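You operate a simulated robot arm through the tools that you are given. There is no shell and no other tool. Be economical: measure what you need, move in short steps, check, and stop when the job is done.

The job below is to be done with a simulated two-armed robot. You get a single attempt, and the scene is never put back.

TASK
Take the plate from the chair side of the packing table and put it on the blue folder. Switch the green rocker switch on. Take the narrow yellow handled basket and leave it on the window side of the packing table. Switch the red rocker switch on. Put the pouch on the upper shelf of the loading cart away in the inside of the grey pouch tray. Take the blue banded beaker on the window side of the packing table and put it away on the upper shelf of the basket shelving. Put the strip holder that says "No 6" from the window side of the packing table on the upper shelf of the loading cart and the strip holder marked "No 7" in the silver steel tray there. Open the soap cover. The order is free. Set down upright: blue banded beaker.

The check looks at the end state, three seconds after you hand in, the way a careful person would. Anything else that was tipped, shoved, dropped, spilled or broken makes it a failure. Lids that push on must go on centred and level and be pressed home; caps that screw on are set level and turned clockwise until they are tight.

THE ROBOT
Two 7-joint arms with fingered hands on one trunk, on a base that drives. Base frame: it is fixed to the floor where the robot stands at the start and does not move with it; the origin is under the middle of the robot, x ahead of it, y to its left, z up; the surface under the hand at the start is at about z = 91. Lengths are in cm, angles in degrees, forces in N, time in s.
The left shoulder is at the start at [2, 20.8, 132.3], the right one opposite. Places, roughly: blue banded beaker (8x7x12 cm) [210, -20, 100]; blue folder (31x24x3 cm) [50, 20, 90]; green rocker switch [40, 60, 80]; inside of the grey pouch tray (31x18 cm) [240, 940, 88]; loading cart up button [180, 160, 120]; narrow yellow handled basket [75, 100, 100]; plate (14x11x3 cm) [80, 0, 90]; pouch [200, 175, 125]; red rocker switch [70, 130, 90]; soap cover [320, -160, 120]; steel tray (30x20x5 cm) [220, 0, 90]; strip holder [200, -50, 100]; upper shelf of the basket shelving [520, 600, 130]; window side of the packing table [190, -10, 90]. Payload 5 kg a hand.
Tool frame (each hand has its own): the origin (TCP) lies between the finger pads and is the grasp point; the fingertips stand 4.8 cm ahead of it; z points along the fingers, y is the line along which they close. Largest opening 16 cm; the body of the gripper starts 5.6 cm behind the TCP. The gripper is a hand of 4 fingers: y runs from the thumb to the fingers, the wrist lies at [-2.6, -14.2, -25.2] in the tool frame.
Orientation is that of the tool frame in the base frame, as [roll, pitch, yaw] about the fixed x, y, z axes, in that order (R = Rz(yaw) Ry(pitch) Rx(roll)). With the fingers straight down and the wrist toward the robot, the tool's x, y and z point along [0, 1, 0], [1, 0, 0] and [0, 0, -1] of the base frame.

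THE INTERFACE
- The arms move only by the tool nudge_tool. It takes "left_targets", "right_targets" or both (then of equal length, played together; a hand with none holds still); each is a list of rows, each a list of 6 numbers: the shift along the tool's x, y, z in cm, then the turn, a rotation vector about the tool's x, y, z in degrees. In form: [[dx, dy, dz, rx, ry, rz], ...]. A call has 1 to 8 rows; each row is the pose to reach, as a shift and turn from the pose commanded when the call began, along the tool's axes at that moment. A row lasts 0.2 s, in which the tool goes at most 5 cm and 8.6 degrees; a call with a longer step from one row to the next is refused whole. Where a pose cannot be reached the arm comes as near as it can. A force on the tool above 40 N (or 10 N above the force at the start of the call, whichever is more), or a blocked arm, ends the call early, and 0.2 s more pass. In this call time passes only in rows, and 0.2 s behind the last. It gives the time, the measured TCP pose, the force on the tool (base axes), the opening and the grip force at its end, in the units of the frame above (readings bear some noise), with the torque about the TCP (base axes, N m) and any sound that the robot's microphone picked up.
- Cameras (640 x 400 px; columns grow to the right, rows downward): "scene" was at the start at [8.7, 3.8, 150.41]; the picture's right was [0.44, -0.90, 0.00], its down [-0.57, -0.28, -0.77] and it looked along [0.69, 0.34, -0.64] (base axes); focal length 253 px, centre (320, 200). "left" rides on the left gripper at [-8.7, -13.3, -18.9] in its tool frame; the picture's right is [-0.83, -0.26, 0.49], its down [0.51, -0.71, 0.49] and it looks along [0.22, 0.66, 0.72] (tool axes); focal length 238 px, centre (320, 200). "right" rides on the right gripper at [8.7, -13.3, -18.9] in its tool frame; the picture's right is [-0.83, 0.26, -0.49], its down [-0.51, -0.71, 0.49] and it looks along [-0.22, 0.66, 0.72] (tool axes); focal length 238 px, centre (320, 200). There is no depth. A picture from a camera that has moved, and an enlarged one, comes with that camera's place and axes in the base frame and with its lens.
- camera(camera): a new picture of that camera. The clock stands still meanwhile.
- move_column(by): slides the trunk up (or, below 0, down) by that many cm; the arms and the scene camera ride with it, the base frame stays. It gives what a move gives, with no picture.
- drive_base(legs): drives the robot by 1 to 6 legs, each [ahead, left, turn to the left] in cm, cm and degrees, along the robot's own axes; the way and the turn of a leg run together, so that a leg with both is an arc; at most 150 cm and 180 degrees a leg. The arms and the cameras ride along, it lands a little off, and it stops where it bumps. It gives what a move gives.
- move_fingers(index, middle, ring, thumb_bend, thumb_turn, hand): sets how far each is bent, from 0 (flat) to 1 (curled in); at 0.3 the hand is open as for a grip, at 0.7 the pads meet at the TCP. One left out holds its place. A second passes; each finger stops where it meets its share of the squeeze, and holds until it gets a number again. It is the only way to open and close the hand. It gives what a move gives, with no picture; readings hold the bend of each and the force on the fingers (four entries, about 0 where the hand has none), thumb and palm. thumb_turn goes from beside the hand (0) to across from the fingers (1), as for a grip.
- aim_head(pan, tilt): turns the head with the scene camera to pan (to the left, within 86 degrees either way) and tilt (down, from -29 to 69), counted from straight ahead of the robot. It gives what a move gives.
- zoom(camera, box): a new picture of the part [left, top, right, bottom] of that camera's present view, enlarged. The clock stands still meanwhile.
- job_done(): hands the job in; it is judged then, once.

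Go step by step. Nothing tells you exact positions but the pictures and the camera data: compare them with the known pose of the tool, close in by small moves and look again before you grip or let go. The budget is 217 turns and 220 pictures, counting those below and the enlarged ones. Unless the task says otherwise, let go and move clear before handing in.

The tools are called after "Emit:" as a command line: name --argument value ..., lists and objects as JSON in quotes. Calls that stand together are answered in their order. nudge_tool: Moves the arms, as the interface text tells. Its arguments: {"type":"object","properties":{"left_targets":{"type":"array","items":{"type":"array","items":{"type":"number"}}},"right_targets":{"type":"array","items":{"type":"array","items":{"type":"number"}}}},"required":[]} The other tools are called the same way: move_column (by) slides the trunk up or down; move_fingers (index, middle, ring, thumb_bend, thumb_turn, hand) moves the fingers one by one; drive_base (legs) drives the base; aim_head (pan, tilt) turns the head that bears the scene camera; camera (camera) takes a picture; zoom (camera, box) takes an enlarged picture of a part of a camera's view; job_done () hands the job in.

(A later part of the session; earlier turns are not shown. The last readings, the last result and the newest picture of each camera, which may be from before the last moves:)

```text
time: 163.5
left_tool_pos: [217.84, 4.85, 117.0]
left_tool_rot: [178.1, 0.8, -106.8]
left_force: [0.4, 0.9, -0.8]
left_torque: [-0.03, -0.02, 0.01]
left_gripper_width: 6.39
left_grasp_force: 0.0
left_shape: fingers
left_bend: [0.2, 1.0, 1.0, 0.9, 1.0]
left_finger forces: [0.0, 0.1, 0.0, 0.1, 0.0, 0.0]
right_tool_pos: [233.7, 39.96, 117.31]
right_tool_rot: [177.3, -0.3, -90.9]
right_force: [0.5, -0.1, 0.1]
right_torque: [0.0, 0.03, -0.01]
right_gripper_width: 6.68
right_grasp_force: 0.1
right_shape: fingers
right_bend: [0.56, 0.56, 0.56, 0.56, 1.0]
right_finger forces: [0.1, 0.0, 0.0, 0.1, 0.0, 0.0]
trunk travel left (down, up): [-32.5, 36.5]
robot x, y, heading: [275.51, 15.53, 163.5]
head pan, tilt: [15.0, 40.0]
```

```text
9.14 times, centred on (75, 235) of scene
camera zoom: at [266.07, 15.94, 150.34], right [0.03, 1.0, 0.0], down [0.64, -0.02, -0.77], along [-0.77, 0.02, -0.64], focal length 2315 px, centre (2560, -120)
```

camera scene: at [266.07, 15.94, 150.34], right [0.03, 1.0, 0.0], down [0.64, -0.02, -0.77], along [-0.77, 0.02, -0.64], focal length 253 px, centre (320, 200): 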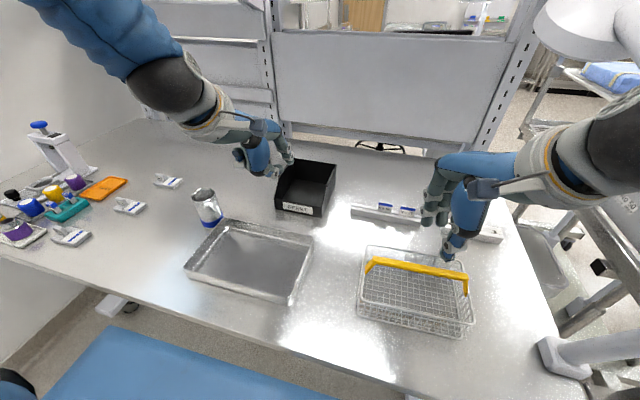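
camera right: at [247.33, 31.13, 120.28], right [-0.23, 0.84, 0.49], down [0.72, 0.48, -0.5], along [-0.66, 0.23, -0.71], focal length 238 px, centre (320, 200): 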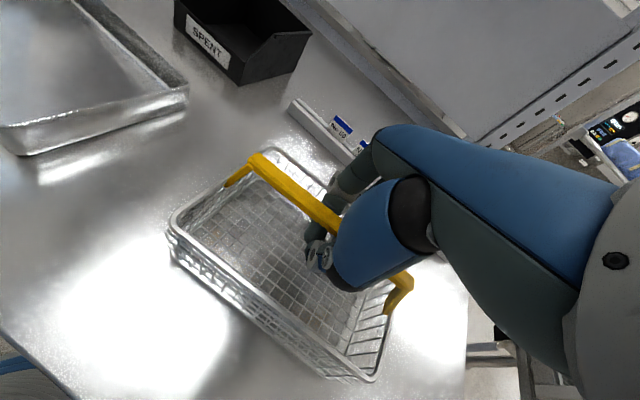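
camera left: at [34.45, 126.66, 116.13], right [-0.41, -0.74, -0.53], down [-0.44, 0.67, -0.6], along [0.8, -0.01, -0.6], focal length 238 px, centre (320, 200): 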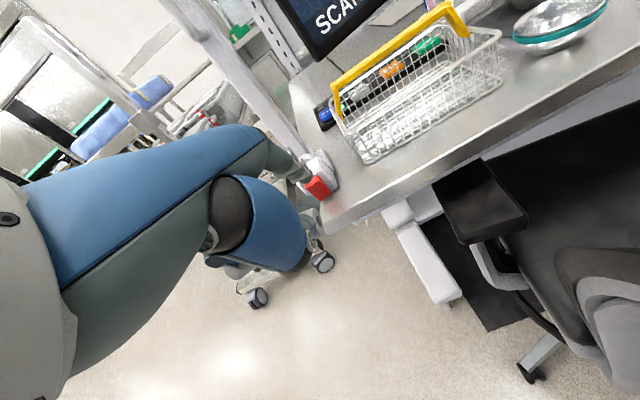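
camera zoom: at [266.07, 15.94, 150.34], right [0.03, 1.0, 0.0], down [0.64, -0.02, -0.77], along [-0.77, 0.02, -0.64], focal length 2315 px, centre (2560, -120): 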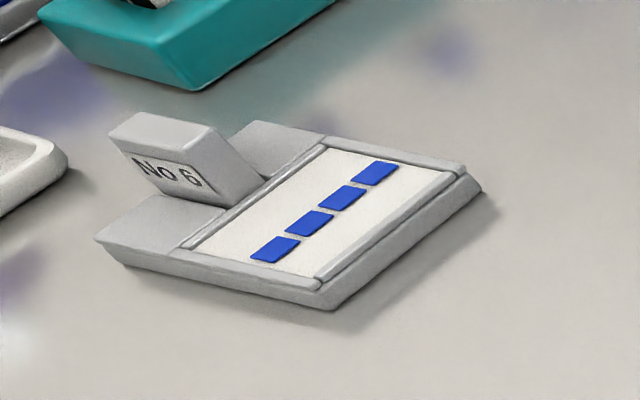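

Left to right: No 6 near [210, -62], No 5 in the middle, No 7 near [181, -45]. I open the left hand and move the robot left to reach No 7.

Emit:
move_fingers --hand "left" --index 0.55 --middle 0.55 --ring 0.5 --thumb_bend 0.55 --thumb_turn 1

Emit:
drive_base --legs '[[-10, 54, 0]]'

Emit:
aim_head --pan 12 --tilt 35

Emit:
camera --camera "scene"

Emit:
camera --camera "left"

```text
time: 164.5
left_tool_pos: [217.97, 4.75, 117.04]
left_tool_rot: [178.1, 0.9, -106.7]
left_force: [-0.1, 0.3, 0.5]
left_torque: [-0.04, 0.0, -0.01]
left_gripper_width: 7.09
left_grasp_force: 0.0
left_shape: fingers
left_bend: [0.55, 0.55, 0.5, 0.55, 1.0]
left_finger forces: [0.0, 0.0, 0.0, 0.1, 0.1, 0.0]
right_tool_pos: [234.02, 40.15, 117.11]
right_tool_rot: [178.0, -0.3, -91.8]
right_force: [0.2, -0.3, 0.6]
right_torque: [-0.02, 0.0, 0.0]
right_gripper_width: 6.69
right_grasp_force: 0.2
right_shape: fingers
right_bend: [0.56, 0.56, 0.56, 0.56, 1.0]
right_finger forces: [0.0, 0.0, 0.1, 0.1, 0.1, 0.0]
trunk travel left (down, up): [-32.5, 36.5]
robot x, y, heading: [275.33, 15.22, 163.4]
head pan, tilt: [15.0, 40.0]
```

```text
time: 167.7
left_tool_pos: [211.91, -50.32, 116.94]
left_tool_rot: [178.2, 0.9, -106.7]
left_force: [0.7, -0.4, 0.5]
left_torque: [0.01, -0.01, -0.01]
left_gripper_width: 7.09
left_grasp_force: 0.1
left_shape: fingers
left_bend: [0.55, 0.55, 0.5, 0.55, 1.0]
left_finger forces: [0.0, 0.1, 0.1, 0.1, 0.1, 0.0]
right_tool_pos: [228.09, -14.92, 117.28]
right_tool_rot: [178.0, -0.3, -91.8]
right_force: [-0.1, 0.1, -0.1]
right_torque: [0.04, -0.03, -0.02]
right_gripper_width: 6.7
right_grasp_force: 0.1
right_shape: fingers
right_bend: [0.56, 0.56, 0.56, 0.56, 1.0]
right_finger forces: [0.0, 0.0, 0.1, 0.1, 0.1, 0.0]
trunk travel left (down, up): [-32.5, 36.5]
robot x, y, heading: [269.56, -39.57, 163.8]
head pan, tilt: [15.0, 40.0]
```

```text
time: 168.4
left_tool_pos: [211.98, -50.29, 117.01]
left_tool_rot: [178.1, 0.9, -106.8]
left_force: [-0.1, -0.7, 0.5]
left_torque: [0.02, 0.0, -0.03]
left_gripper_width: 7.1
left_grasp_force: 0.1
left_shape: fingers
left_bend: [0.55, 0.55, 0.5, 0.55, 1.0]
left_finger forces: [0.1, 0.0, 0.0, 0.1, 0.0, 0.0]
right_tool_pos: [227.96, -14.75, 117.17]
right_tool_rot: [178.0, -0.3, -91.7]
right_force: [0.2, -0.5, 0.2]
right_torque: [0.03, 0.01, 0.0]
right_gripper_width: 6.67
right_grasp_force: 0.1
right_shape: fingers
right_bend: [0.56, 0.56, 0.56, 0.56, 1.0]
right_finger forces: [0.1, 0.1, 0.0, 0.0, 0.0, 0.1]
trunk travel left (down, up): [-32.5, 36.5]
robot x, y, heading: [269.36, -39.67, 163.7]
head pan, tilt: [12.0, 35.0]
```

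```text
115 pictures are left
camera scene: at [259.81, -38.66, 151.09], right [0.08, 1.0, 0.0], down [0.57, -0.04, -0.82], along [-0.82, 0.06, -0.57], focal length 253 px, centre (320, 200)
```

scene: 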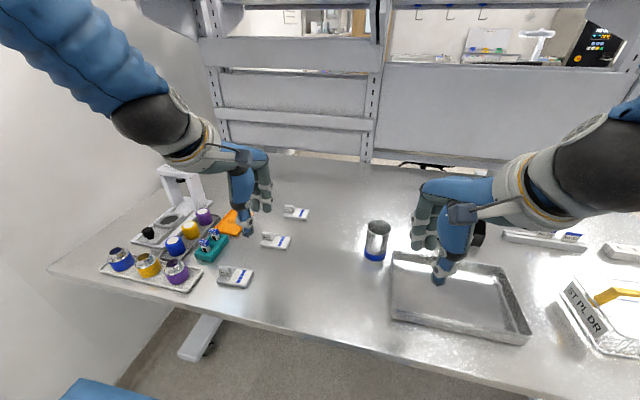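

```text
114 pictures are left
camera left: at [227.62, -46.34, 135.51], right [0.47, 0.74, -0.48], down [0.52, -0.68, -0.52], along [-0.71, 0.0, -0.7], focal length 238 px, centre (320, 200)
```

left: 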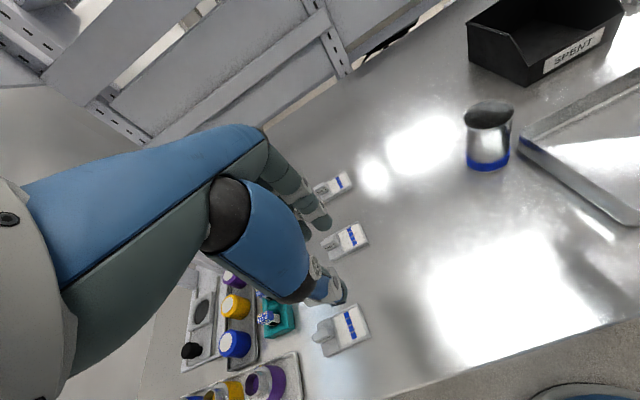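

No 7's tab is around [182, -44.8, 93]. I move the left hand above it.

Emit:
nudge_tool --left_targets '[[0.5, 4.3, 1, 0, 0, 0], [1, 8.6, 2, 0, 0, 0], [1.5, 12.9, 3, 0, 0, 0], [2, 17.2, 4, 0, 0, 0], [2.5, 21.5, 5.5, 0, 0, 0], [3, 25.8, 7, 0, 0, 0], [3.4, 30.3, 9, 0, 0, 0]]'

Emit:
camera --camera "left"

Emit:
zoom --camera "scene" --box '[220, 150, 360, 240]'

```text
time: 170.0
left_tool_pos: [181.37, -44.56, 108.6]
left_tool_rot: [178.3, 0.9, -106.6]
left_force: [-1.4, -0.3, -0.8]
left_torque: [0.01, -0.15, -0.03]
left_gripper_width: 7.1
left_grasp_force: 0.0
left_shape: fingers
left_bend: [0.55, 0.55, 0.5, 0.55, 1.0]
left_finger forces: [0.0, 0.0, 0.0, 0.0, 0.0, 0.0]
right_tool_pos: [227.79, -14.83, 117.03]
right_tool_rot: [178.1, -0.3, -91.8]
right_force: [-1.2, 0.6, -1.0]
right_torque: [-0.01, -0.11, 0.04]
right_gripper_width: 6.71
right_grasp_force: 0.0
right_shape: fingers
right_bend: [0.56, 0.56, 0.56, 0.56, 1.0]
right_finger forces: [0.0, 0.0, 0.0, 0.1, 0.1, 0.0]
trunk travel left (down, up): [-32.5, 36.5]
robot x, y, heading: [269.64, -40.09, 163.6]
head pan, tilt: [12.0, 35.0]
```

```text
113 pictures are left
camera left: at [196.97, -40.7, 127.28], right [0.47, 0.74, -0.48], down [0.52, -0.68, -0.52], along [-0.71, 0.0, -0.71], focal length 238 px, centre (320, 200)
```

left: 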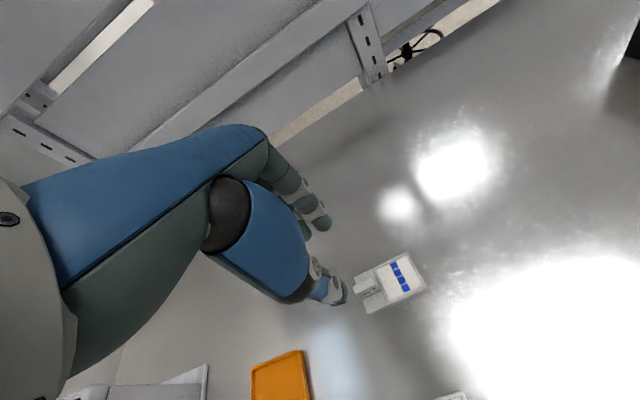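

```text
4.44 times, centred on (290, 195) of scene
camera zoom: at [259.51, -38.61, 151.06], right [0.08, 1.0, 0.0], down [0.57, -0.04, -0.82], along [-0.82, 0.06, -0.58], focal length 1125 px, centre (453, 222)
```

zoom: 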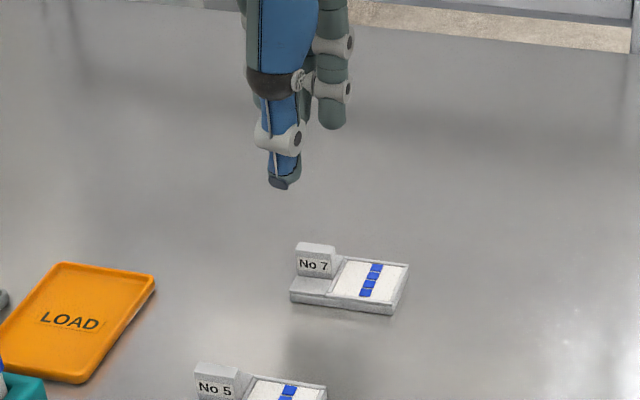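

The tab is at [182.8, -44.4, 93.5], and my closing line is already aligned. I correct 1.3 cm, narrow the hand and lower.

Emit:
move_fingers --hand "left" --index 0.6 --middle 0.6 --ring 0.45 --thumb_bend 0.6

Emit:
nudge_tool --left_targets '[[-0.5, -1.3, 3, 0, 0, 0], [-0.5, -1.3, 6.5, 0, 0, 0], [-0.5, -1.3, 9.5, 0, 0, 0]]'

Emit:
camera --camera "left"

Emit:
zoom --camera "scene" --box '[240, 160, 350, 240]'

```text
time: 171.0
left_tool_pos: [181.64, -44.65, 108.85]
left_tool_rot: [178.1, 0.9, -106.7]
left_force: [0.0, -0.7, 1.3]
left_torque: [-0.01, -0.01, -0.02]
left_gripper_width: 5.18
left_grasp_force: 0.1
left_shape: fingers
left_bend: [0.6, 0.6, 0.45, 0.6, 1.0]
left_finger forces: [0.0, 0.0, 0.1, 0.0, 0.0, 0.0]
right_tool_pos: [227.9, -14.82, 117.11]
right_tool_rot: [178.0, -0.3, -91.8]
right_force: [0.4, 0.2, -0.4]
right_torque: [-0.01, -0.02, -0.02]
right_gripper_width: 6.68
right_grasp_force: 0.1
right_shape: fingers
right_bend: [0.56, 0.56, 0.56, 0.56, 1.0]
right_finger forces: [0.0, 0.0, 0.1, 0.0, 0.1, 0.1]
trunk travel left (down, up): [-32.5, 36.5]
robot x, y, heading: [269.6, -39.59, 163.7]
head pan, tilt: [12.0, 35.0]
```

```text
time: 171.8
left_tool_pos: [182.56, -44.06, 99.41]
left_tool_rot: [178.0, 0.9, -106.5]
left_force: [-0.9, 0.5, 0.3]
left_torque: [-0.05, -0.1, 0.03]
left_gripper_width: 5.16
left_grasp_force: 0.0
left_shape: fingers
left_bend: [0.6, 0.6, 0.45, 0.6, 1.0]
left_finger forces: [0.0, 0.0, 0.1, 0.0, 0.1, 0.1]
right_tool_pos: [227.91, -14.69, 117.06]
right_tool_rot: [178.0, -0.2, -91.8]
right_force: [0.4, 0.7, 0.6]
right_torque: [0.01, -0.05, 0.03]
right_gripper_width: 6.69
right_grasp_force: 0.0
right_shape: fingers
right_bend: [0.56, 0.56, 0.56, 0.56, 1.0]
right_finger forces: [0.0, 0.1, 0.0, 0.0, 0.0, 0.1]
trunk travel left (down, up): [-32.5, 36.5]
robot x, y, heading: [269.51, -39.67, 163.4]
head pan, tilt: [12.0, 35.0]
```

```text
111 pictures are left
camera left: at [198.31, -40.25, 117.95], right [0.47, 0.74, -0.48], down [0.52, -0.68, -0.52], along [-0.71, 0.0, -0.7], focal length 238 px, centre (320, 200)
```

left: 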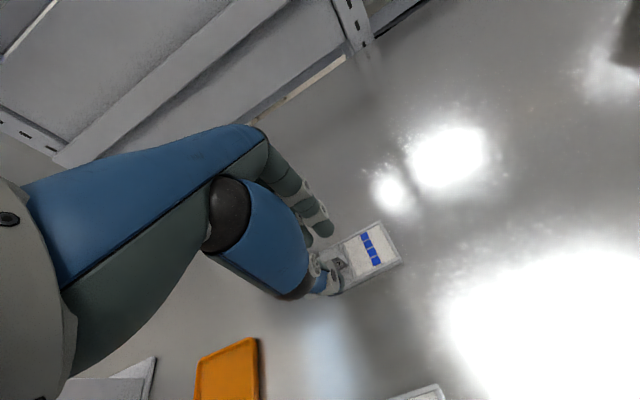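

```text
5.00 times, centred on (295, 200) of scene
camera zoom: at [259.71, -38.62, 151.08], right [0.08, 1.0, 0.0], down [0.57, -0.04, -0.82], along [-0.82, 0.06, -0.57], focal length 1266 px, centre (445, 200)
```

zoom: 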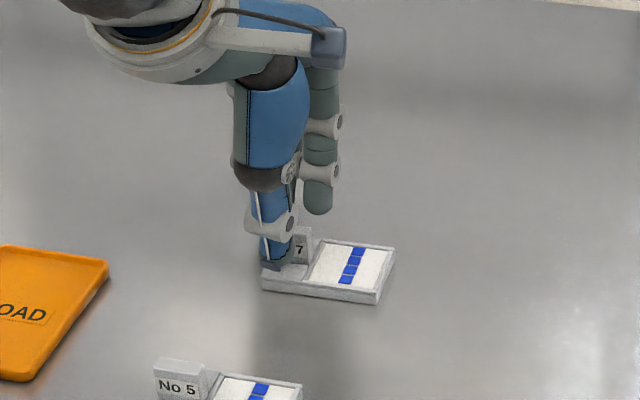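

The thumb sits a bit left of the tab centre. I shift 0.8 cm right, lower further, and close.

Emit:
nudge_tool --left_targets '[[-0.8, 0, 0.6, 0, 0, 0], [-0.8, 0, 1.4, 0, 0, 0], [-0.8, 0, 2.2, 0, 0, 0]]'

Emit:
move_fingers --hand "left" --index 0.78 --middle 0.78 --thumb_bend 0.78

Emit:
zoom --camera "scene" --box '[240, 160, 350, 240]'

```text
time: 172.6
left_tool_pos: [183.02, -43.39, 97.22]
left_tool_rot: [178.2, 0.9, -106.6]
left_force: [0.4, -0.3, -0.3]
left_torque: [-0.05, -0.06, 0.01]
left_gripper_width: 5.16
left_grasp_force: 0.3
left_shape: fingers
left_bend: [0.6, 0.6, 0.45, 0.6, 1.0]
left_finger forces: [0.0, 0.0, 0.1, 0.0, 0.4, 0.1]
right_tool_pos: [227.84, -14.73, 117.09]
right_tool_rot: [178.0, -0.4, -91.7]
right_force: [-1.3, 0.6, -0.3]
right_torque: [-0.05, -0.02, 0.03]
right_gripper_width: 6.7
right_grasp_force: 0.1
right_shape: fingers
right_bend: [0.56, 0.56, 0.56, 0.56, 1.0]
right_finger forces: [0.0, 0.0, 0.0, 0.0, 0.0, 0.0]
trunk travel left (down, up): [-32.5, 36.5]
robot x, y, heading: [269.45, -39.65, 163.4]
head pan, tilt: [12.0, 35.0]
```

```text
time: 173.6
left_tool_pos: [183.0, -43.45, 97.18]
left_tool_rot: [178.1, 1.0, -106.7]
left_force: [0.8, 0.4, 0.0]
left_torque: [0.0, 0.02, -0.02]
left_gripper_width: 1.84
left_grasp_force: 28.5
left_shape: fingers
left_bend: [0.72, 0.65, 0.45, 0.69, 1.0]
left_finger forces: [11.4, 12.7, 0.0, 0.1, 31.3, 0.0]
right_tool_pos: [227.98, -14.8, 117.27]
right_tool_rot: [178.0, -0.2, -91.7]
right_force: [0.0, 0.6, 0.1]
right_torque: [0.0, -0.01, -0.03]
right_gripper_width: 6.71
right_grasp_force: 0.0
right_shape: fingers
right_bend: [0.56, 0.56, 0.56, 0.56, 1.0]
right_finger forces: [0.0, 0.1, 0.0, 0.0, 0.0, 0.1]
trunk travel left (down, up): [-32.5, 36.5]
robot x, y, heading: [269.62, -39.64, 163.6]
head pan, tilt: [12.0, 35.0]
```

```text
5.00 times, centred on (295, 200) of scene
camera zoom: at [259.79, -38.63, 151.09], right [0.08, 1.0, 0.0], down [0.57, -0.04, -0.82], along [-0.82, 0.06, -0.57], focal length 1266 px, centre (445, 200)
```

zoom: 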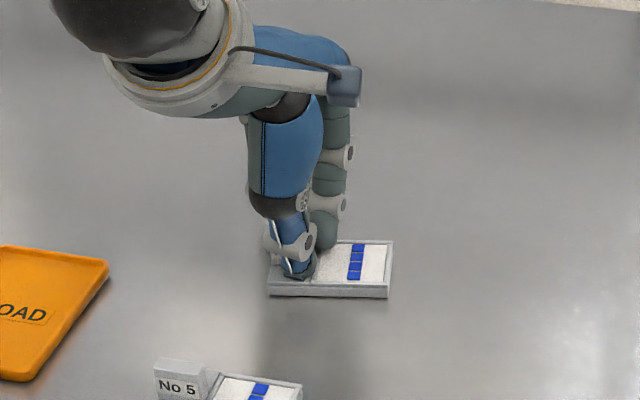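

Gripped firmly. I lift it and shift the robot right so the left hand can reach the steel tray.

Emit:
nudge_tool --left_targets '[[0, 0, -3, 0, 0, 0], [0, 0, -7, 0, 0, 0], [0, -3, -10, 0, 0, 0], [0, -7, -13, 0, 0, 0], [0, -11, -15, 0, 0, 0]]'

Emit:
drive_base --legs '[[-8, -40, 0]]'

Emit:
camera --camera "scene"

Emit:
camera --camera "left"

```text
time: 174.8
left_tool_pos: [194.26, -46.97, 111.88]
left_tool_rot: [177.9, 1.0, -106.7]
left_force: [0.8, -0.2, -0.3]
left_torque: [-0.05, 0.09, 0.0]
left_gripper_width: 1.82
left_grasp_force: 26.4
left_shape: fingers
left_bend: [0.72, 0.64, 0.45, 0.69, 1.0]
left_finger forces: [11.7, 12.2, 0.1, 0.1, 29.0, 0.0]
right_tool_pos: [228.19, -14.86, 117.34]
right_tool_rot: [177.9, -0.2, -91.8]
right_force: [1.4, 0.2, 0.2]
right_torque: [0.03, 0.08, -0.02]
right_gripper_width: 6.7
right_grasp_force: 0.0
right_shape: fingers
right_bend: [0.56, 0.56, 0.56, 0.56, 1.0]
right_finger forces: [0.0, 0.0, 0.0, 0.0, 0.1, 0.1]
trunk travel left (down, up): [-32.5, 36.5]
robot x, y, heading: [269.71, -39.76, 163.4]
head pan, tilt: [12.0, 35.0]
```

```text
time: 177.3
left_tool_pos: [213.03, -10.81, 111.89]
left_tool_rot: [178.0, 0.9, -106.7]
left_force: [-0.4, -0.7, -1.4]
left_torque: [-0.07, 0.0, 0.01]
left_gripper_width: 1.8
left_grasp_force: 27.0
left_shape: fingers
left_bend: [0.72, 0.64, 0.45, 0.69, 1.0]
left_finger forces: [11.9, 12.2, 0.0, 0.0, 30.2, 0.0]
right_tool_pos: [246.87, 21.14, 117.09]
right_tool_rot: [178.0, -0.2, -91.9]
right_force: [0.6, 1.4, -0.7]
right_torque: [-0.05, 0.03, 0.01]
right_gripper_width: 6.69
right_grasp_force: 0.1
right_shape: fingers
right_bend: [0.56, 0.56, 0.56, 0.56, 1.0]
right_finger forces: [0.0, 0.1, 0.1, 0.0, 0.1, 0.1]
trunk travel left (down, up): [-32.5, 36.5]
robot x, y, heading: [288.32, -3.56, 163.5]
head pan, tilt: [12.0, 35.0]
```

```text
108 pictures are left
camera scene: at [278.77, -2.61, 151.09], right [0.08, 1.0, 0.0], down [0.57, -0.05, -0.82], along [-0.82, 0.07, -0.57], focal length 253 px, centre (320, 200)
```

scene: 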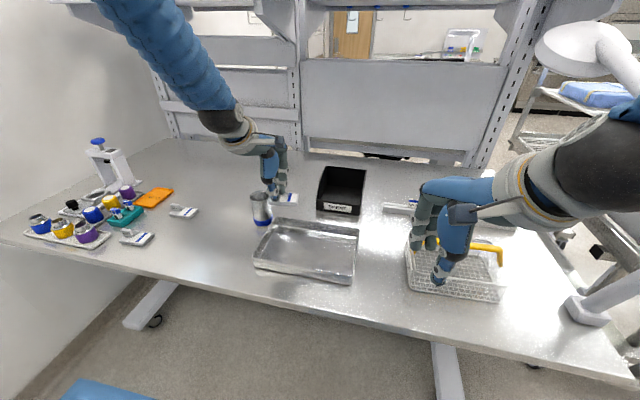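

```text
107 pictures are left
camera left: at [228.69, -6.96, 130.4], right [0.48, 0.74, -0.48], down [0.52, -0.68, -0.52], along [-0.71, 0.0, -0.7], focal length 238 px, centre (320, 200)
```

left: 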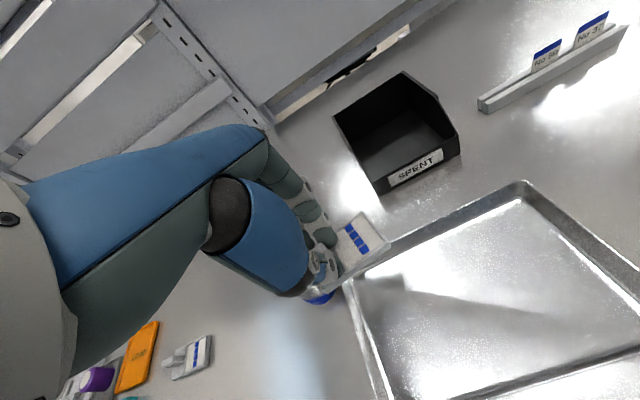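

The holder is clear above. Tray centre is about [222, -1]; I move the holder over it and lower.

Emit:
nudge_tool --left_targets '[[-2.7, -2.3, 0, 0, 0, 0], [-5.4, -4.6, 0, 0, 0, 0], [-8.1, -7, 0, 0, 0, 0], [-8.1, -7, 4, 0, 0, 0], [-8.1, -7, 8, 0, 0, 0], [-8.1, -7, 11, 0, 0, 0]]'

Emit:
camera --camera "left"

Emit:
zoom --camera "scene" --box '[230, 170, 390, 300]'

```text
time: 178.7
left_tool_pos: [221.75, -4.9, 100.73]
left_tool_rot: [178.1, 0.9, -106.9]
left_force: [-1.9, 0.0, -1.0]
left_torque: [-0.06, -0.14, 0.0]
left_gripper_width: 1.85
left_grasp_force: 26.6
left_shape: fingers
left_bend: [0.72, 0.64, 0.45, 0.69, 1.0]
left_finger forces: [12.1, 12.3, 0.0, 0.0, 28.6, 0.0]
right_tool_pos: [246.86, 21.35, 117.08]
right_tool_rot: [178.1, -0.3, -91.9]
right_force: [-0.8, 0.4, 0.5]
right_torque: [-0.03, -0.07, 0.03]
right_gripper_width: 6.72
right_grasp_force: 0.1
right_shape: fingers
right_bend: [0.56, 0.56, 0.56, 0.56, 1.0]
right_finger forces: [0.0, 0.0, 0.0, 0.0, 0.0, 0.0]
trunk travel left (down, up): [-32.5, 36.5]
robot x, y, heading: [288.63, -3.68, 163.7]
head pan, tilt: [12.0, 35.0]
```

```text
106 pictures are left
camera left: at [237.34, -0.98, 119.22], right [0.47, 0.74, -0.48], down [0.52, -0.68, -0.52], along [-0.71, 0.0, -0.7], focal length 238 px, centre (320, 200)
```

left: 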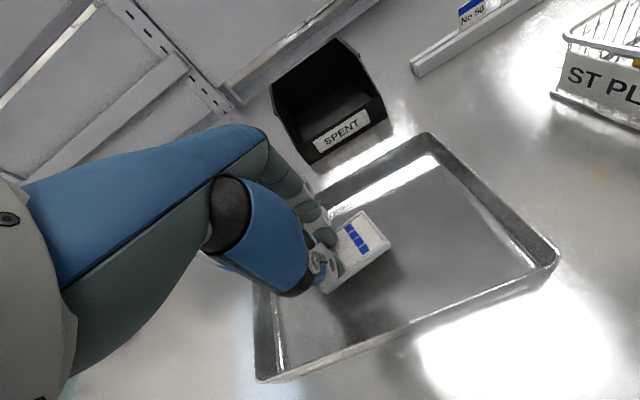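

```text
3.08 times, centred on (310, 235) of scene
camera zoom: at [278.64, -2.66, 151.08], right [0.08, 1.0, 0.0], down [0.57, -0.05, -0.82], along [-0.82, 0.07, -0.57], focal length 779 px, centre (351, 92)
```

zoom: 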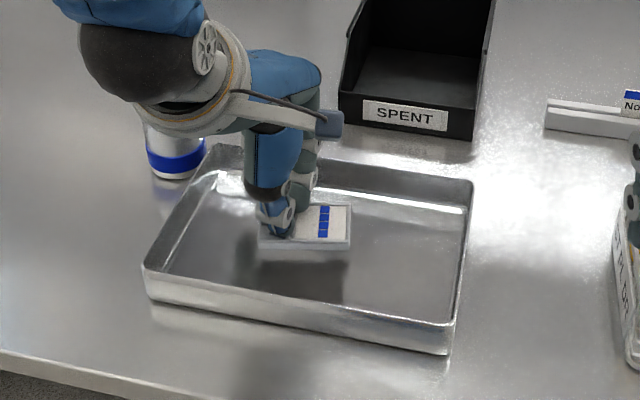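

The holder is inside the tray outline. I lower to contact.

Emit:
nudge_tool --left_targets '[[0, -0.5, 1.2, 0, 0, 0], [0, -1, 2.2, 0, 0, 0], [0, -1, 2.8, 0, 0, 0], [0, -1, 3.3, 0, 0, 0], [0, -1, 3.8, 0, 0, 0]]'

Emit:
zoom --camera "scene" --box '[250, 190, 370, 290]'

```text
time: 180.0
left_tool_pos: [222.18, -5.01, 97.45]
left_tool_rot: [177.3, 1.0, -106.6]
left_force: [5.2, -1.8, 25.2]
left_torque: [0.0, -1.04, -0.09]
left_gripper_width: 1.78
left_grasp_force: 40.1
left_shape: fingers
left_bend: [0.72, 0.64, 0.45, 0.71, 1.0]
left_finger forces: [12.8, 11.2, 0.1, 0.0, 55.9, 0.0]
right_tool_pos: [247.11, 21.13, 117.2]
right_tool_rot: [177.9, -0.3, -91.8]
right_force: [0.0, 1.4, -0.4]
right_torque: [-0.04, -0.04, -0.03]
right_gripper_width: 6.7
right_grasp_force: 0.1
right_shape: fingers
right_bend: [0.56, 0.56, 0.56, 0.56, 1.0]
right_finger forces: [0.1, 0.0, 0.1, 0.1, 0.0, 0.1]
trunk travel left (down, up): [-32.5, 36.5]
robot x, y, heading: [288.79, -3.43, 163.4]
head pan, tilt: [12.0, 35.0]
stopped in row 5 (left hand): the force on the tool passed its limit at 45 N (the readings are from after the stop); the commanded pose is now the measured one
```

```text
4.00 times, centred on (310, 240) of scene
camera zoom: at [278.89, -2.68, 151.11], right [0.08, 1.0, 0.0], down [0.57, -0.05, -0.82], along [-0.82, 0.07, -0.57], focal length 1013 px, centre (360, 40)
```

zoom: 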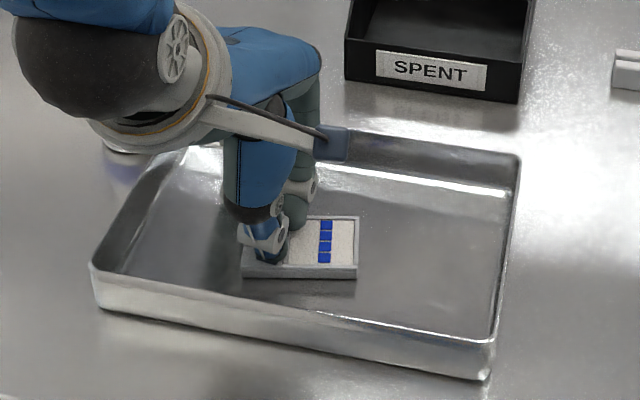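

It rests on the tray floor. I relieve pressure, release, and lift straight up.

Emit:
nudge_tool --left_targets '[[0, 0, -0.4, 0, 0, 0]]'

Emit:
move_fingers --hand "left" --index 0.57 --middle 0.57 --thumb_bend 0.57

Emit:
nudge_tool --left_targets '[[0, 0, -2, 0, 0, 0], [0, 0, -6, 0, 0, 0], [0, 0, -10, 0, 0, 0], [0, 0, -14, 0, 0, 0], [0, 0, -18, 0, 0, 0]]'

Emit:
zoom --camera "scene" --box '[230, 160, 390, 300]'

```text
time: 180.4
left_tool_pos: [222.43, -5.12, 97.61]
left_tool_rot: [177.7, 0.9, -106.7]
left_force: [-0.6, 0.5, -0.7]
left_torque: [-0.02, 0.0, 0.0]
left_gripper_width: 1.83
left_grasp_force: 27.5
left_shape: fingers
left_bend: [0.72, 0.64, 0.45, 0.7, 1.0]
left_finger forces: [12.6, 11.8, 0.0, 0.1, 30.2, 0.0]
right_tool_pos: [246.87, 21.3, 117.28]
right_tool_rot: [178.0, -0.3, -91.9]
right_force: [-0.2, -0.3, -0.2]
right_torque: [-0.01, -0.02, 0.01]
right_gripper_width: 6.71
right_grasp_force: 0.0
right_shape: fingers
right_bend: [0.56, 0.56, 0.56, 0.56, 1.0]
right_finger forces: [0.0, 0.1, 0.1, 0.0, 0.1, 0.0]
trunk travel left (down, up): [-32.5, 36.5]
robot x, y, heading: [288.77, -3.6, 163.5]
head pan, tilt: [12.0, 35.0]
```

```text
time: 181.4
left_tool_pos: [222.35, -4.99, 97.73]
left_tool_rot: [177.6, 0.9, -106.7]
left_force: [0.4, -0.2, 0.2]
left_torque: [0.01, 0.05, -0.01]
left_gripper_width: 6.65
left_grasp_force: 0.0
left_shape: fingers
left_bend: [0.56, 0.56, 0.45, 0.56, 1.0]
left_finger forces: [0.1, 0.0, 0.1, 0.0, 0.0, 0.1]
right_tool_pos: [246.95, 21.16, 117.08]
right_tool_rot: [178.0, -0.3, -91.9]
right_force: [-0.2, -0.2, 0.3]
right_torque: [-0.02, 0.04, 0.01]
right_gripper_width: 6.7
right_grasp_force: 0.1
right_shape: fingers
right_bend: [0.56, 0.56, 0.56, 0.56, 1.0]
right_finger forces: [0.0, 0.2, 0.0, 0.1, 0.0, 0.1]
trunk travel left (down, up): [-32.5, 36.5]
robot x, y, heading: [288.75, -3.32, 163.6]
head pan, tilt: [12.0, 35.0]
```

```text
time: 182.6
left_tool_pos: [223.2, -5.58, 115.67]
left_tool_rot: [177.7, 0.8, -106.9]
left_force: [1.3, -0.4, -1.1]
left_torque: [0.06, 0.17, 0.03]
left_gripper_width: 6.68
left_grasp_force: 0.1
left_shape: fingers
left_bend: [0.56, 0.56, 0.45, 0.56, 1.0]
left_finger forces: [0.1, 0.0, 0.0, 0.0, 0.1, 0.1]
right_tool_pos: [247.14, 21.13, 117.18]
right_tool_rot: [177.9, -0.3, -91.9]
right_force: [1.4, -0.8, 0.4]
right_torque: [0.02, 0.11, 0.01]
right_gripper_width: 6.65
right_grasp_force: 0.0
right_shape: fingers
right_bend: [0.56, 0.56, 0.56, 0.56, 1.0]
right_finger forces: [0.1, 0.0, 0.0, 0.1, 0.0, 0.0]
trunk travel left (down, up): [-32.5, 36.5]
robot x, y, heading: [288.67, -3.67, 163.3]
head pan, tilt: [12.0, 35.0]
```

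```text
2.86 times, centred on (310, 230) of scene
camera zoom: at [278.94, -2.69, 151.11], right [0.08, 1.0, 0.0], down [0.57, -0.05, -0.82], along [-0.82, 0.07, -0.57], focal length 723 px, centre (349, 114)
```

zoom: 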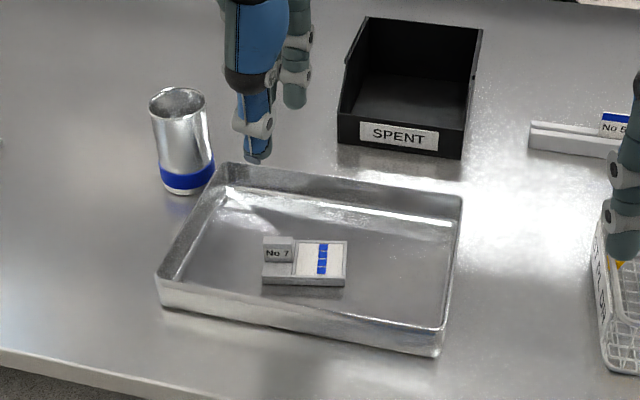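

No 7 is in the steel tray. Next I go to the soap dispenser on the far wall.

Emit:
drive_base --legs '[[0, 15, 0], [0, 0, 91], [25, 30, 0]]'

Emit:
aim_head --pan 10 --tilt 15

Emit:
camera --camera "scene"

```text
time: 189.9
left_tool_pos: [310.36, -115.69, 115.64]
left_tool_rot: [177.6, 1.0, -15.0]
left_force: [0.5, -0.4, 0.8]
left_torque: [0.02, 0.02, -0.01]
left_gripper_width: 6.68
left_grasp_force: 0.0
left_shape: fingers
left_bend: [0.56, 0.56, 0.45, 0.56, 1.0]
left_finger forces: [0.0, 0.0, 0.0, 0.0, 0.0, 0.0]
right_tool_pos: [282.98, -92.46, 117.14]
right_tool_rot: [178.0, -0.2, -0.2]
right_force: [0.2, -0.3, -0.4]
right_torque: [0.06, 0.07, 0.02]
right_gripper_width: 6.72
right_grasp_force: 0.1
right_shape: fingers
right_bend: [0.56, 0.56, 0.56, 0.56, 1.0]
right_finger forces: [0.0, 0.0, 0.0, 0.0, 0.1, 0.1]
trunk travel left (down, up): [-32.5, 36.5]
robot x, y, heading: [306.76, -50.07, -104.9]
head pan, tilt: [12.0, 35.0]
```

```text
time: 190.8
left_tool_pos: [310.44, -115.55, 115.63]
left_tool_rot: [177.6, 0.8, -15.0]
left_force: [0.4, -0.2, -0.1]
left_torque: [-0.01, -0.01, 0.0]
left_gripper_width: 6.66
left_grasp_force: 0.1
left_shape: fingers
left_bend: [0.56, 0.56, 0.45, 0.56, 1.0]
left_finger forces: [0.0, 0.0, 0.0, 0.0, 0.0, 0.0]
right_tool_pos: [282.95, -92.27, 117.23]
right_tool_rot: [178.0, -0.2, -0.2]
right_force: [-0.4, 0.8, -0.4]
right_torque: [-0.02, 0.0, -0.02]
right_gripper_width: 6.69
right_grasp_force: 0.0
right_shape: fingers
right_bend: [0.56, 0.56, 0.56, 0.56, 1.0]
right_finger forces: [0.0, 0.1, 0.1, 0.1, 0.0, 0.0]
trunk travel left (down, up): [-32.5, 36.5]
robot x, y, heading: [306.58, -50.28, -104.8]
head pan, tilt: [10.0, 15.0]
```

```text
102 pictures are left
camera scene: at [305.53, -60.32, 154.29], right [-1.0, 0.09, 0.0], down [0.02, 0.26, -0.97], along [-0.08, -0.96, -0.26], focal length 253 px, centre (320, 200)
```

scene: 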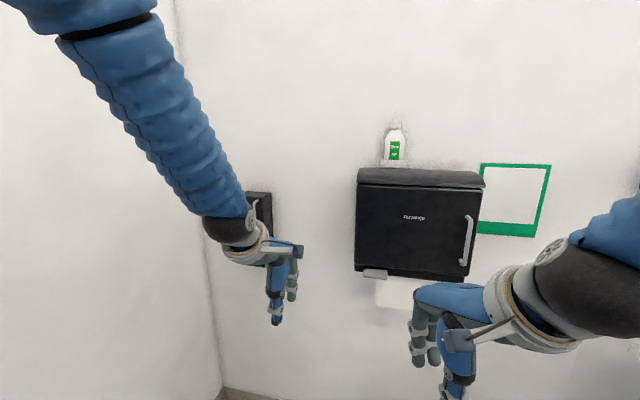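

The small black box behind my left arm matches the soap cover's place. I move the left hand aside to see it.

Emit:
nudge_tool --left_targets '[[-2, -3, 3, 0, 0, 0], [-4, -6, 6, 0, 0, 0], [-4, -9, 9, 0, 0, 0]]'

Emit:
aim_head --pan 25 --tilt 20

Emit:
camera --camera "scene"

```text
time: 191.6
left_tool_pos: [308.7, -106.41, 106.46]
left_tool_rot: [177.6, 1.0, -15.0]
left_force: [-0.3, -1.1, 0.5]
left_torque: [0.1, 0.0, 0.04]
left_gripper_width: 6.66
left_grasp_force: 0.0
left_shape: fingers
left_bend: [0.56, 0.56, 0.45, 0.56, 1.0]
left_finger forces: [0.1, 0.1, 0.1, 0.0, 0.0, 0.2]
right_tool_pos: [282.98, -92.49, 117.22]
right_tool_rot: [178.0, -0.2, -0.2]
right_force: [0.0, -0.4, -0.1]
right_torque: [0.01, 0.04, 0.02]
right_gripper_width: 6.68
right_grasp_force: 0.1
right_shape: fingers
right_bend: [0.56, 0.56, 0.56, 0.56, 1.0]
right_finger forces: [0.0, 0.0, 0.0, 0.0, 0.1, 0.0]
trunk travel left (down, up): [-32.5, 36.5]
robot x, y, heading: [306.58, -50.28, -105.1]
head pan, tilt: [10.0, 15.0]
```

```text
time: 192.3
left_tool_pos: [308.56, -106.15, 106.42]
left_tool_rot: [177.6, 1.0, -15.1]
left_force: [-0.1, 0.6, -0.2]
left_torque: [-0.03, -0.01, -0.02]
left_gripper_width: 6.68
left_grasp_force: 0.1
left_shape: fingers
left_bend: [0.56, 0.56, 0.45, 0.56, 1.0]
left_finger forces: [0.0, 0.1, 0.0, 0.0, 0.0, 0.1]
right_tool_pos: [283.07, -92.49, 117.09]
right_tool_rot: [178.0, -0.3, -0.2]
right_force: [-0.3, -0.5, -0.1]
right_torque: [0.02, -0.01, 0.02]
right_gripper_width: 6.67
right_grasp_force: 0.1
right_shape: fingers
right_bend: [0.56, 0.56, 0.56, 0.56, 1.0]
right_finger forces: [0.0, 0.0, 0.0, 0.0, 0.0, 0.0]
trunk travel left (down, up): [-32.5, 36.5]
robot x, y, heading: [306.6, -50.12, -105.2]
head pan, tilt: [25.0, 20.0]
```

```text
101 pictures are left
camera scene: at [307.97, -60.21, 153.48], right [-0.98, -0.17, 0.0], down [-0.06, 0.34, -0.94], along [0.16, -0.93, -0.34], focal length 253 px, centre (320, 200)
```

scene: 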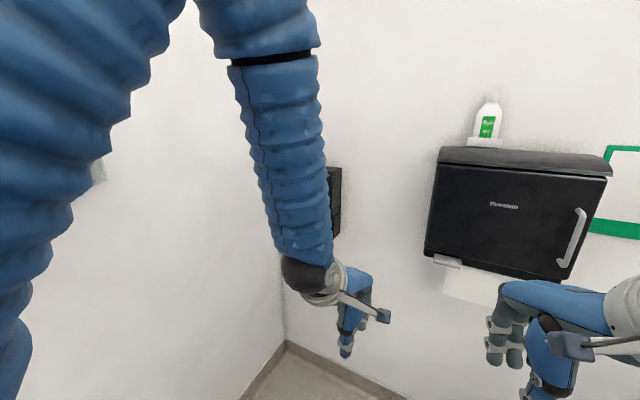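

The arm still hides it. I strafe left a little so the box is between my arms.

Emit:
drive_base --legs '[[0, 20, 0]]'

Emit:
aim_head --pan 5 --tilt 20

Emit:
camera --camera "scene"

```text
time: 193.9
left_tool_pos: [328.04, -111.28, 106.27]
left_tool_rot: [177.5, 1.0, -15.0]
left_force: [0.5, -0.8, 0.2]
left_torque: [0.05, 0.07, -0.03]
left_gripper_width: 6.67
left_grasp_force: 0.2
left_shape: fingers
left_bend: [0.56, 0.56, 0.45, 0.56, 1.0]
left_finger forces: [0.0, 0.0, 0.0, 0.1, 0.1, 0.0]
right_tool_pos: [302.33, -97.54, 117.1]
right_tool_rot: [178.0, -0.3, -0.2]
right_force: [-0.1, 0.7, -0.4]
right_torque: [0.02, 0.11, -0.02]
right_gripper_width: 6.69
right_grasp_force: 0.0
right_shape: fingers
right_bend: [0.56, 0.56, 0.56, 0.56, 1.0]
right_finger forces: [0.1, 0.0, 0.1, 0.0, 0.0, 0.0]
trunk travel left (down, up): [-32.5, 36.5]
robot x, y, heading: [325.94, -55.12, -104.9]
head pan, tilt: [25.0, 20.0]
```

```text
time: 194.8
left_tool_pos: [327.86, -111.31, 106.43]
left_tool_rot: [177.5, 1.0, -15.1]
left_force: [0.1, 0.2, -0.6]
left_torque: [-0.02, -0.03, 0.04]
left_gripper_width: 6.68
left_grasp_force: 0.0
left_shape: fingers
left_bend: [0.56, 0.56, 0.45, 0.56, 1.0]
left_finger forces: [0.0, 0.0, 0.1, 0.0, 0.0, 0.0]
right_tool_pos: [302.28, -97.52, 117.14]
right_tool_rot: [178.0, -0.3, -0.2]
right_force: [-0.9, -0.1, 0.6]
right_torque: [-0.02, -0.04, 0.01]
right_gripper_width: 6.66
right_grasp_force: 0.2
right_shape: fingers
right_bend: [0.56, 0.56, 0.56, 0.56, 1.0]
right_finger forces: [0.0, 0.0, 0.1, 0.0, 0.0, 0.0]
trunk travel left (down, up): [-32.5, 36.5]
robot x, y, heading: [325.85, -55.37, -105.1]
head pan, tilt: [5.0, 20.0]
```

```text
100 pictures are left
camera scene: at [324.01, -65.36, 153.48], right [-0.99, 0.17, 0.0], down [0.06, 0.34, -0.94], along [-0.16, -0.93, -0.34], focal length 253 px, centre (320, 200)
```

scene: 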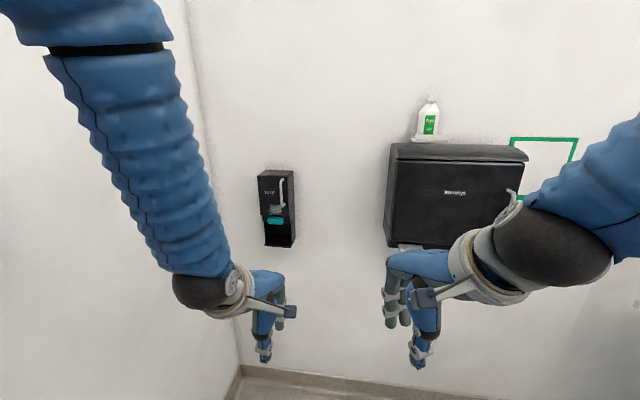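

Emit:
zoom --camera "scene" --box '[235, 155, 325, 260]'

```text
3.81 times, centred on (280, 208) of scene
camera zoom: at [324.01, -65.36, 153.48], right [-0.99, 0.17, 0.0], down [0.06, 0.34, -0.94], along [-0.16, -0.93, -0.34], focal length 964 px, centre (472, 171)
```

zoom: 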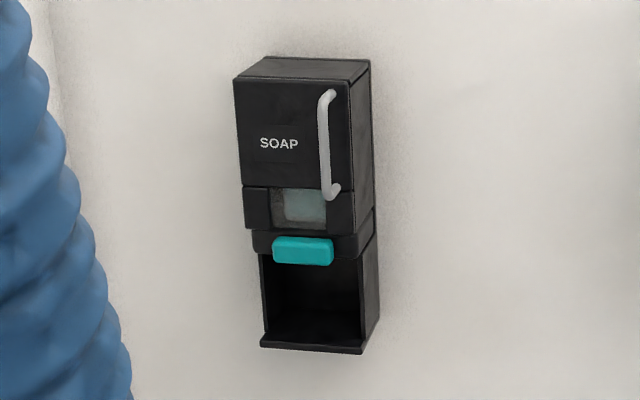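

It's the SOAP dispenser with a door and a vertical handle on its right (hinge left). I'll use the right hand held horizontally. First I lower the left hand out of the way and position the base with heading -90.

Emit:
nudge_tool --left_targets '[[-1, -1, 4.5, 0, 0, 0], [-2, -2, 9, 0, 0, 0], [-3, -3, 13.5, 0, 0, 0], [-4, -3, 18, 0, 0, 0], [-5, -3, 22, 0, 0, 0]]' --right_targets '[[0, 0, -1, 0, 0, 0], [0, -1, -2, 0, 0, 0], [0, -2, -3, 0, 0, 0], [0, -3, -4, 0, 0, 0], [0, -4, -5, 0, 0, 0]]'

Emit:
drive_base --legs '[[0, 0, 15], [18, 0, 0]]'

Emit:
aim_head --pan 0 --tilt 15

Emit:
camera --camera "scene"

```text
time: 196.0
left_tool_pos: [323.21, -108.19, 84.36]
left_tool_rot: [177.5, 0.9, -15.0]
left_force: [-1.0, -0.9, 0.6]
left_torque: [0.13, -0.1, -0.03]
left_gripper_width: 6.7
left_grasp_force: 0.0
left_shape: fingers
left_bend: [0.56, 0.56, 0.45, 0.56, 1.0]
left_finger forces: [0.0, 0.1, 0.0, 0.1, 0.0, 0.0]
right_tool_pos: [302.3, -94.59, 122.72]
right_tool_rot: [178.2, -0.3, -0.2]
right_force: [0.2, -0.2, -0.3]
right_torque: [0.04, -0.02, 0.01]
right_gripper_width: 6.7
right_grasp_force: 0.1
right_shape: fingers
right_bend: [0.56, 0.56, 0.56, 0.56, 1.0]
right_finger forces: [0.0, 0.0, 0.1, 0.0, 0.0, 0.1]
right hand out of reach, approached as far as the arm can: row 4, 5
trunk travel left (down, up): [-32.5, 36.5]
robot x, y, heading: [325.54, -55.4, -105.0]
head pan, tilt: [5.0, 20.0]
```

```text
time: 198.4
left_tool_pos: [337.19, -125.02, 84.4]
left_tool_rot: [177.6, 0.9, 0.0]
left_force: [0.1, -0.7, -0.5]
left_torque: [0.07, 0.03, 0.02]
left_gripper_width: 6.74
left_grasp_force: 0.1
left_shape: fingers
left_bend: [0.56, 0.56, 0.45, 0.56, 1.0]
left_finger forces: [0.1, 0.0, 0.0, 0.0, 0.1, 0.1]
right_tool_pos: [313.4, -117.72, 122.65]
right_tool_rot: [178.3, -0.2, 14.8]
right_force: [-0.4, -0.7, -0.2]
right_torque: [0.1, -0.03, 0.03]
right_gripper_width: 6.68
right_grasp_force: 0.1
right_shape: fingers
right_bend: [0.56, 0.56, 0.56, 0.56, 1.0]
right_finger forces: [0.1, 0.0, 0.0, 0.0, 0.1, 0.0]
trunk travel left (down, up): [-32.5, 36.5]
robot x, y, heading: [325.83, -73.2, -90.0]
head pan, tilt: [5.0, 20.0]
```

```text
time: 199.0
left_tool_pos: [337.1, -125.07, 84.38]
left_tool_rot: [177.6, 0.8, 0.0]
left_force: [-0.2, -0.6, 0.4]
left_torque: [0.0, -0.02, 0.0]
left_gripper_width: 6.69
left_grasp_force: 0.0
left_shape: fingers
left_bend: [0.56, 0.56, 0.45, 0.56, 1.0]
left_finger forces: [0.1, 0.1, 0.1, 0.0, 0.1, 0.0]
right_tool_pos: [313.41, -117.57, 122.63]
right_tool_rot: [178.2, -0.3, 14.7]
right_force: [-0.4, -0.5, 0.0]
right_torque: [0.0, 0.04, -0.03]
right_gripper_width: 6.68
right_grasp_force: 0.1
right_shape: fingers
right_bend: [0.56, 0.56, 0.56, 0.56, 1.0]
right_finger forces: [0.0, 0.0, 0.0, 0.0, 0.0, 0.0]
trunk travel left (down, up): [-32.5, 36.5]
robot x, y, heading: [326.02, -73.35, -89.9]
head pan, tilt: [0.0, 15.0]
```

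```text
98 pictures are left
camera scene: at [325.98, -83.71, 154.29], right [-1.0, 0.0, 0.0], down [0.0, 0.26, -0.97], along [0.0, -0.97, -0.26], focal length 253 px, centre (320, 200)
```

scene: 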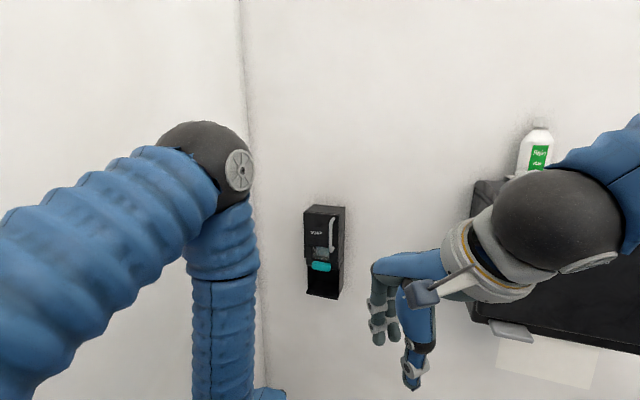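

Handle triangulates to about [322, -167.7, 120]. I bring the right hand forward and yaw it square to the wall first.

Emit:
nudge_tool --right_targets '[[0.6, 4.4, 0, 0, 0, 6], [1.2, 8.8, 0, 0, 0, 12], [1.9, 13.2, 0, 0, 0, 18], [2.5, 17.6, 0, 0, 0, 24], [3.1, 21.9, 0, 0, 0, 29.7]]'

Emit:
nudge_tool --right_targets '[[0, 0, 0, -4.8, -4.8, -4.8], [0, 0, 0, -9.6, -9.6, -9.6], [0, 0, 0, -14.4, -14.4, -14.4], [0, 0, 0, -19.2, -19.2, -19.2], [0, 0, 0, -24, -24, -24], [0, 0, 0, -28.8, -28.8, -28.8], [0, 0, 0, -33.6, -33.6, -33.6]]'

Emit:
camera --camera "scene"

```text
time: 200.2
left_tool_pos: [337.32, -125.22, 84.3]
left_tool_rot: [177.6, 1.0, 0.0]
left_force: [-0.1, -0.5, 0.0]
left_torque: [0.07, 0.07, 0.0]
left_gripper_width: 6.71
left_grasp_force: 0.1
left_shape: fingers
left_bend: [0.56, 0.56, 0.45, 0.56, 1.0]
left_finger forces: [0.1, 0.0, 0.0, 0.0, 0.0, 0.0]
right_tool_pos: [321.93, -138.03, 123.15]
right_tool_rot: [178.7, -1.1, -15.0]
right_force: [0.6, -1.4, -0.1]
right_torque: [0.15, 0.08, -0.01]
right_gripper_width: 6.7
right_grasp_force: 0.1
right_shape: fingers
right_bend: [0.56, 0.56, 0.56, 0.56, 1.0]
right_finger forces: [0.0, 0.1, 0.0, 0.0, 0.0, 0.1]
trunk travel left (down, up): [-32.5, 36.5]
robot x, y, heading: [325.68, -73.08, -89.5]
head pan, tilt: [0.0, 15.0]
```

```text
time: 201.2
left_tool_pos: [337.28, -124.82, 84.35]
left_tool_rot: [177.7, 0.9, -0.1]
left_force: [0.2, 0.6, -0.3]
left_torque: [-0.01, 0.0, 0.01]
left_gripper_width: 6.67
left_grasp_force: 0.0
left_shape: fingers
left_bend: [0.56, 0.56, 0.45, 0.56, 1.0]
left_finger forces: [0.0, 0.0, 0.0, 0.1, 0.0, 0.0]
right_tool_pos: [321.72, -138.31, 123.71]
right_tool_rot: [163.6, 17.2, -1.9]
right_force: [0.2, -0.2, -0.3]
right_torque: [0.01, 0.01, 0.01]
right_gripper_width: 6.7
right_grasp_force: 0.0
right_shape: fingers
right_bend: [0.56, 0.56, 0.56, 0.56, 1.0]
right_finger forces: [0.0, 0.0, 0.0, 0.1, 0.1, 0.0]
trunk travel left (down, up): [-32.5, 36.5]
robot x, y, heading: [325.7, -73.45, -90.1]
head pan, tilt: [0.0, 15.0]
stopped in row 4 (right hand): the force on the tool passed its limit at 56 N (the readings are from after the stop); the commanded pose is now the measured one
```

```text
97 pictures are left
camera scene: at [326.03, -83.73, 154.29], right [-1.0, 0.0, 0.0], down [0.0, 0.26, -0.97], along [0.0, -0.97, -0.26], focal length 253 px, centre (320, 200)
```

scene: 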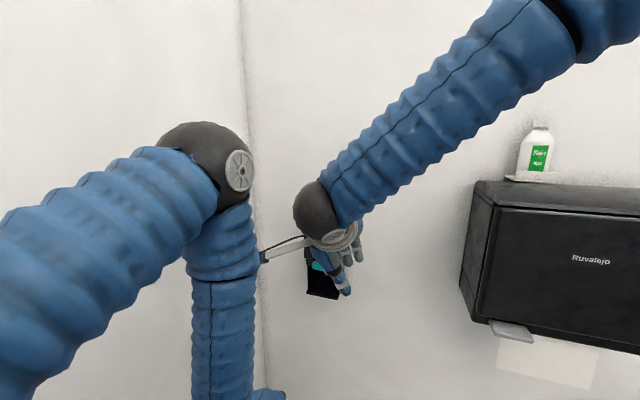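

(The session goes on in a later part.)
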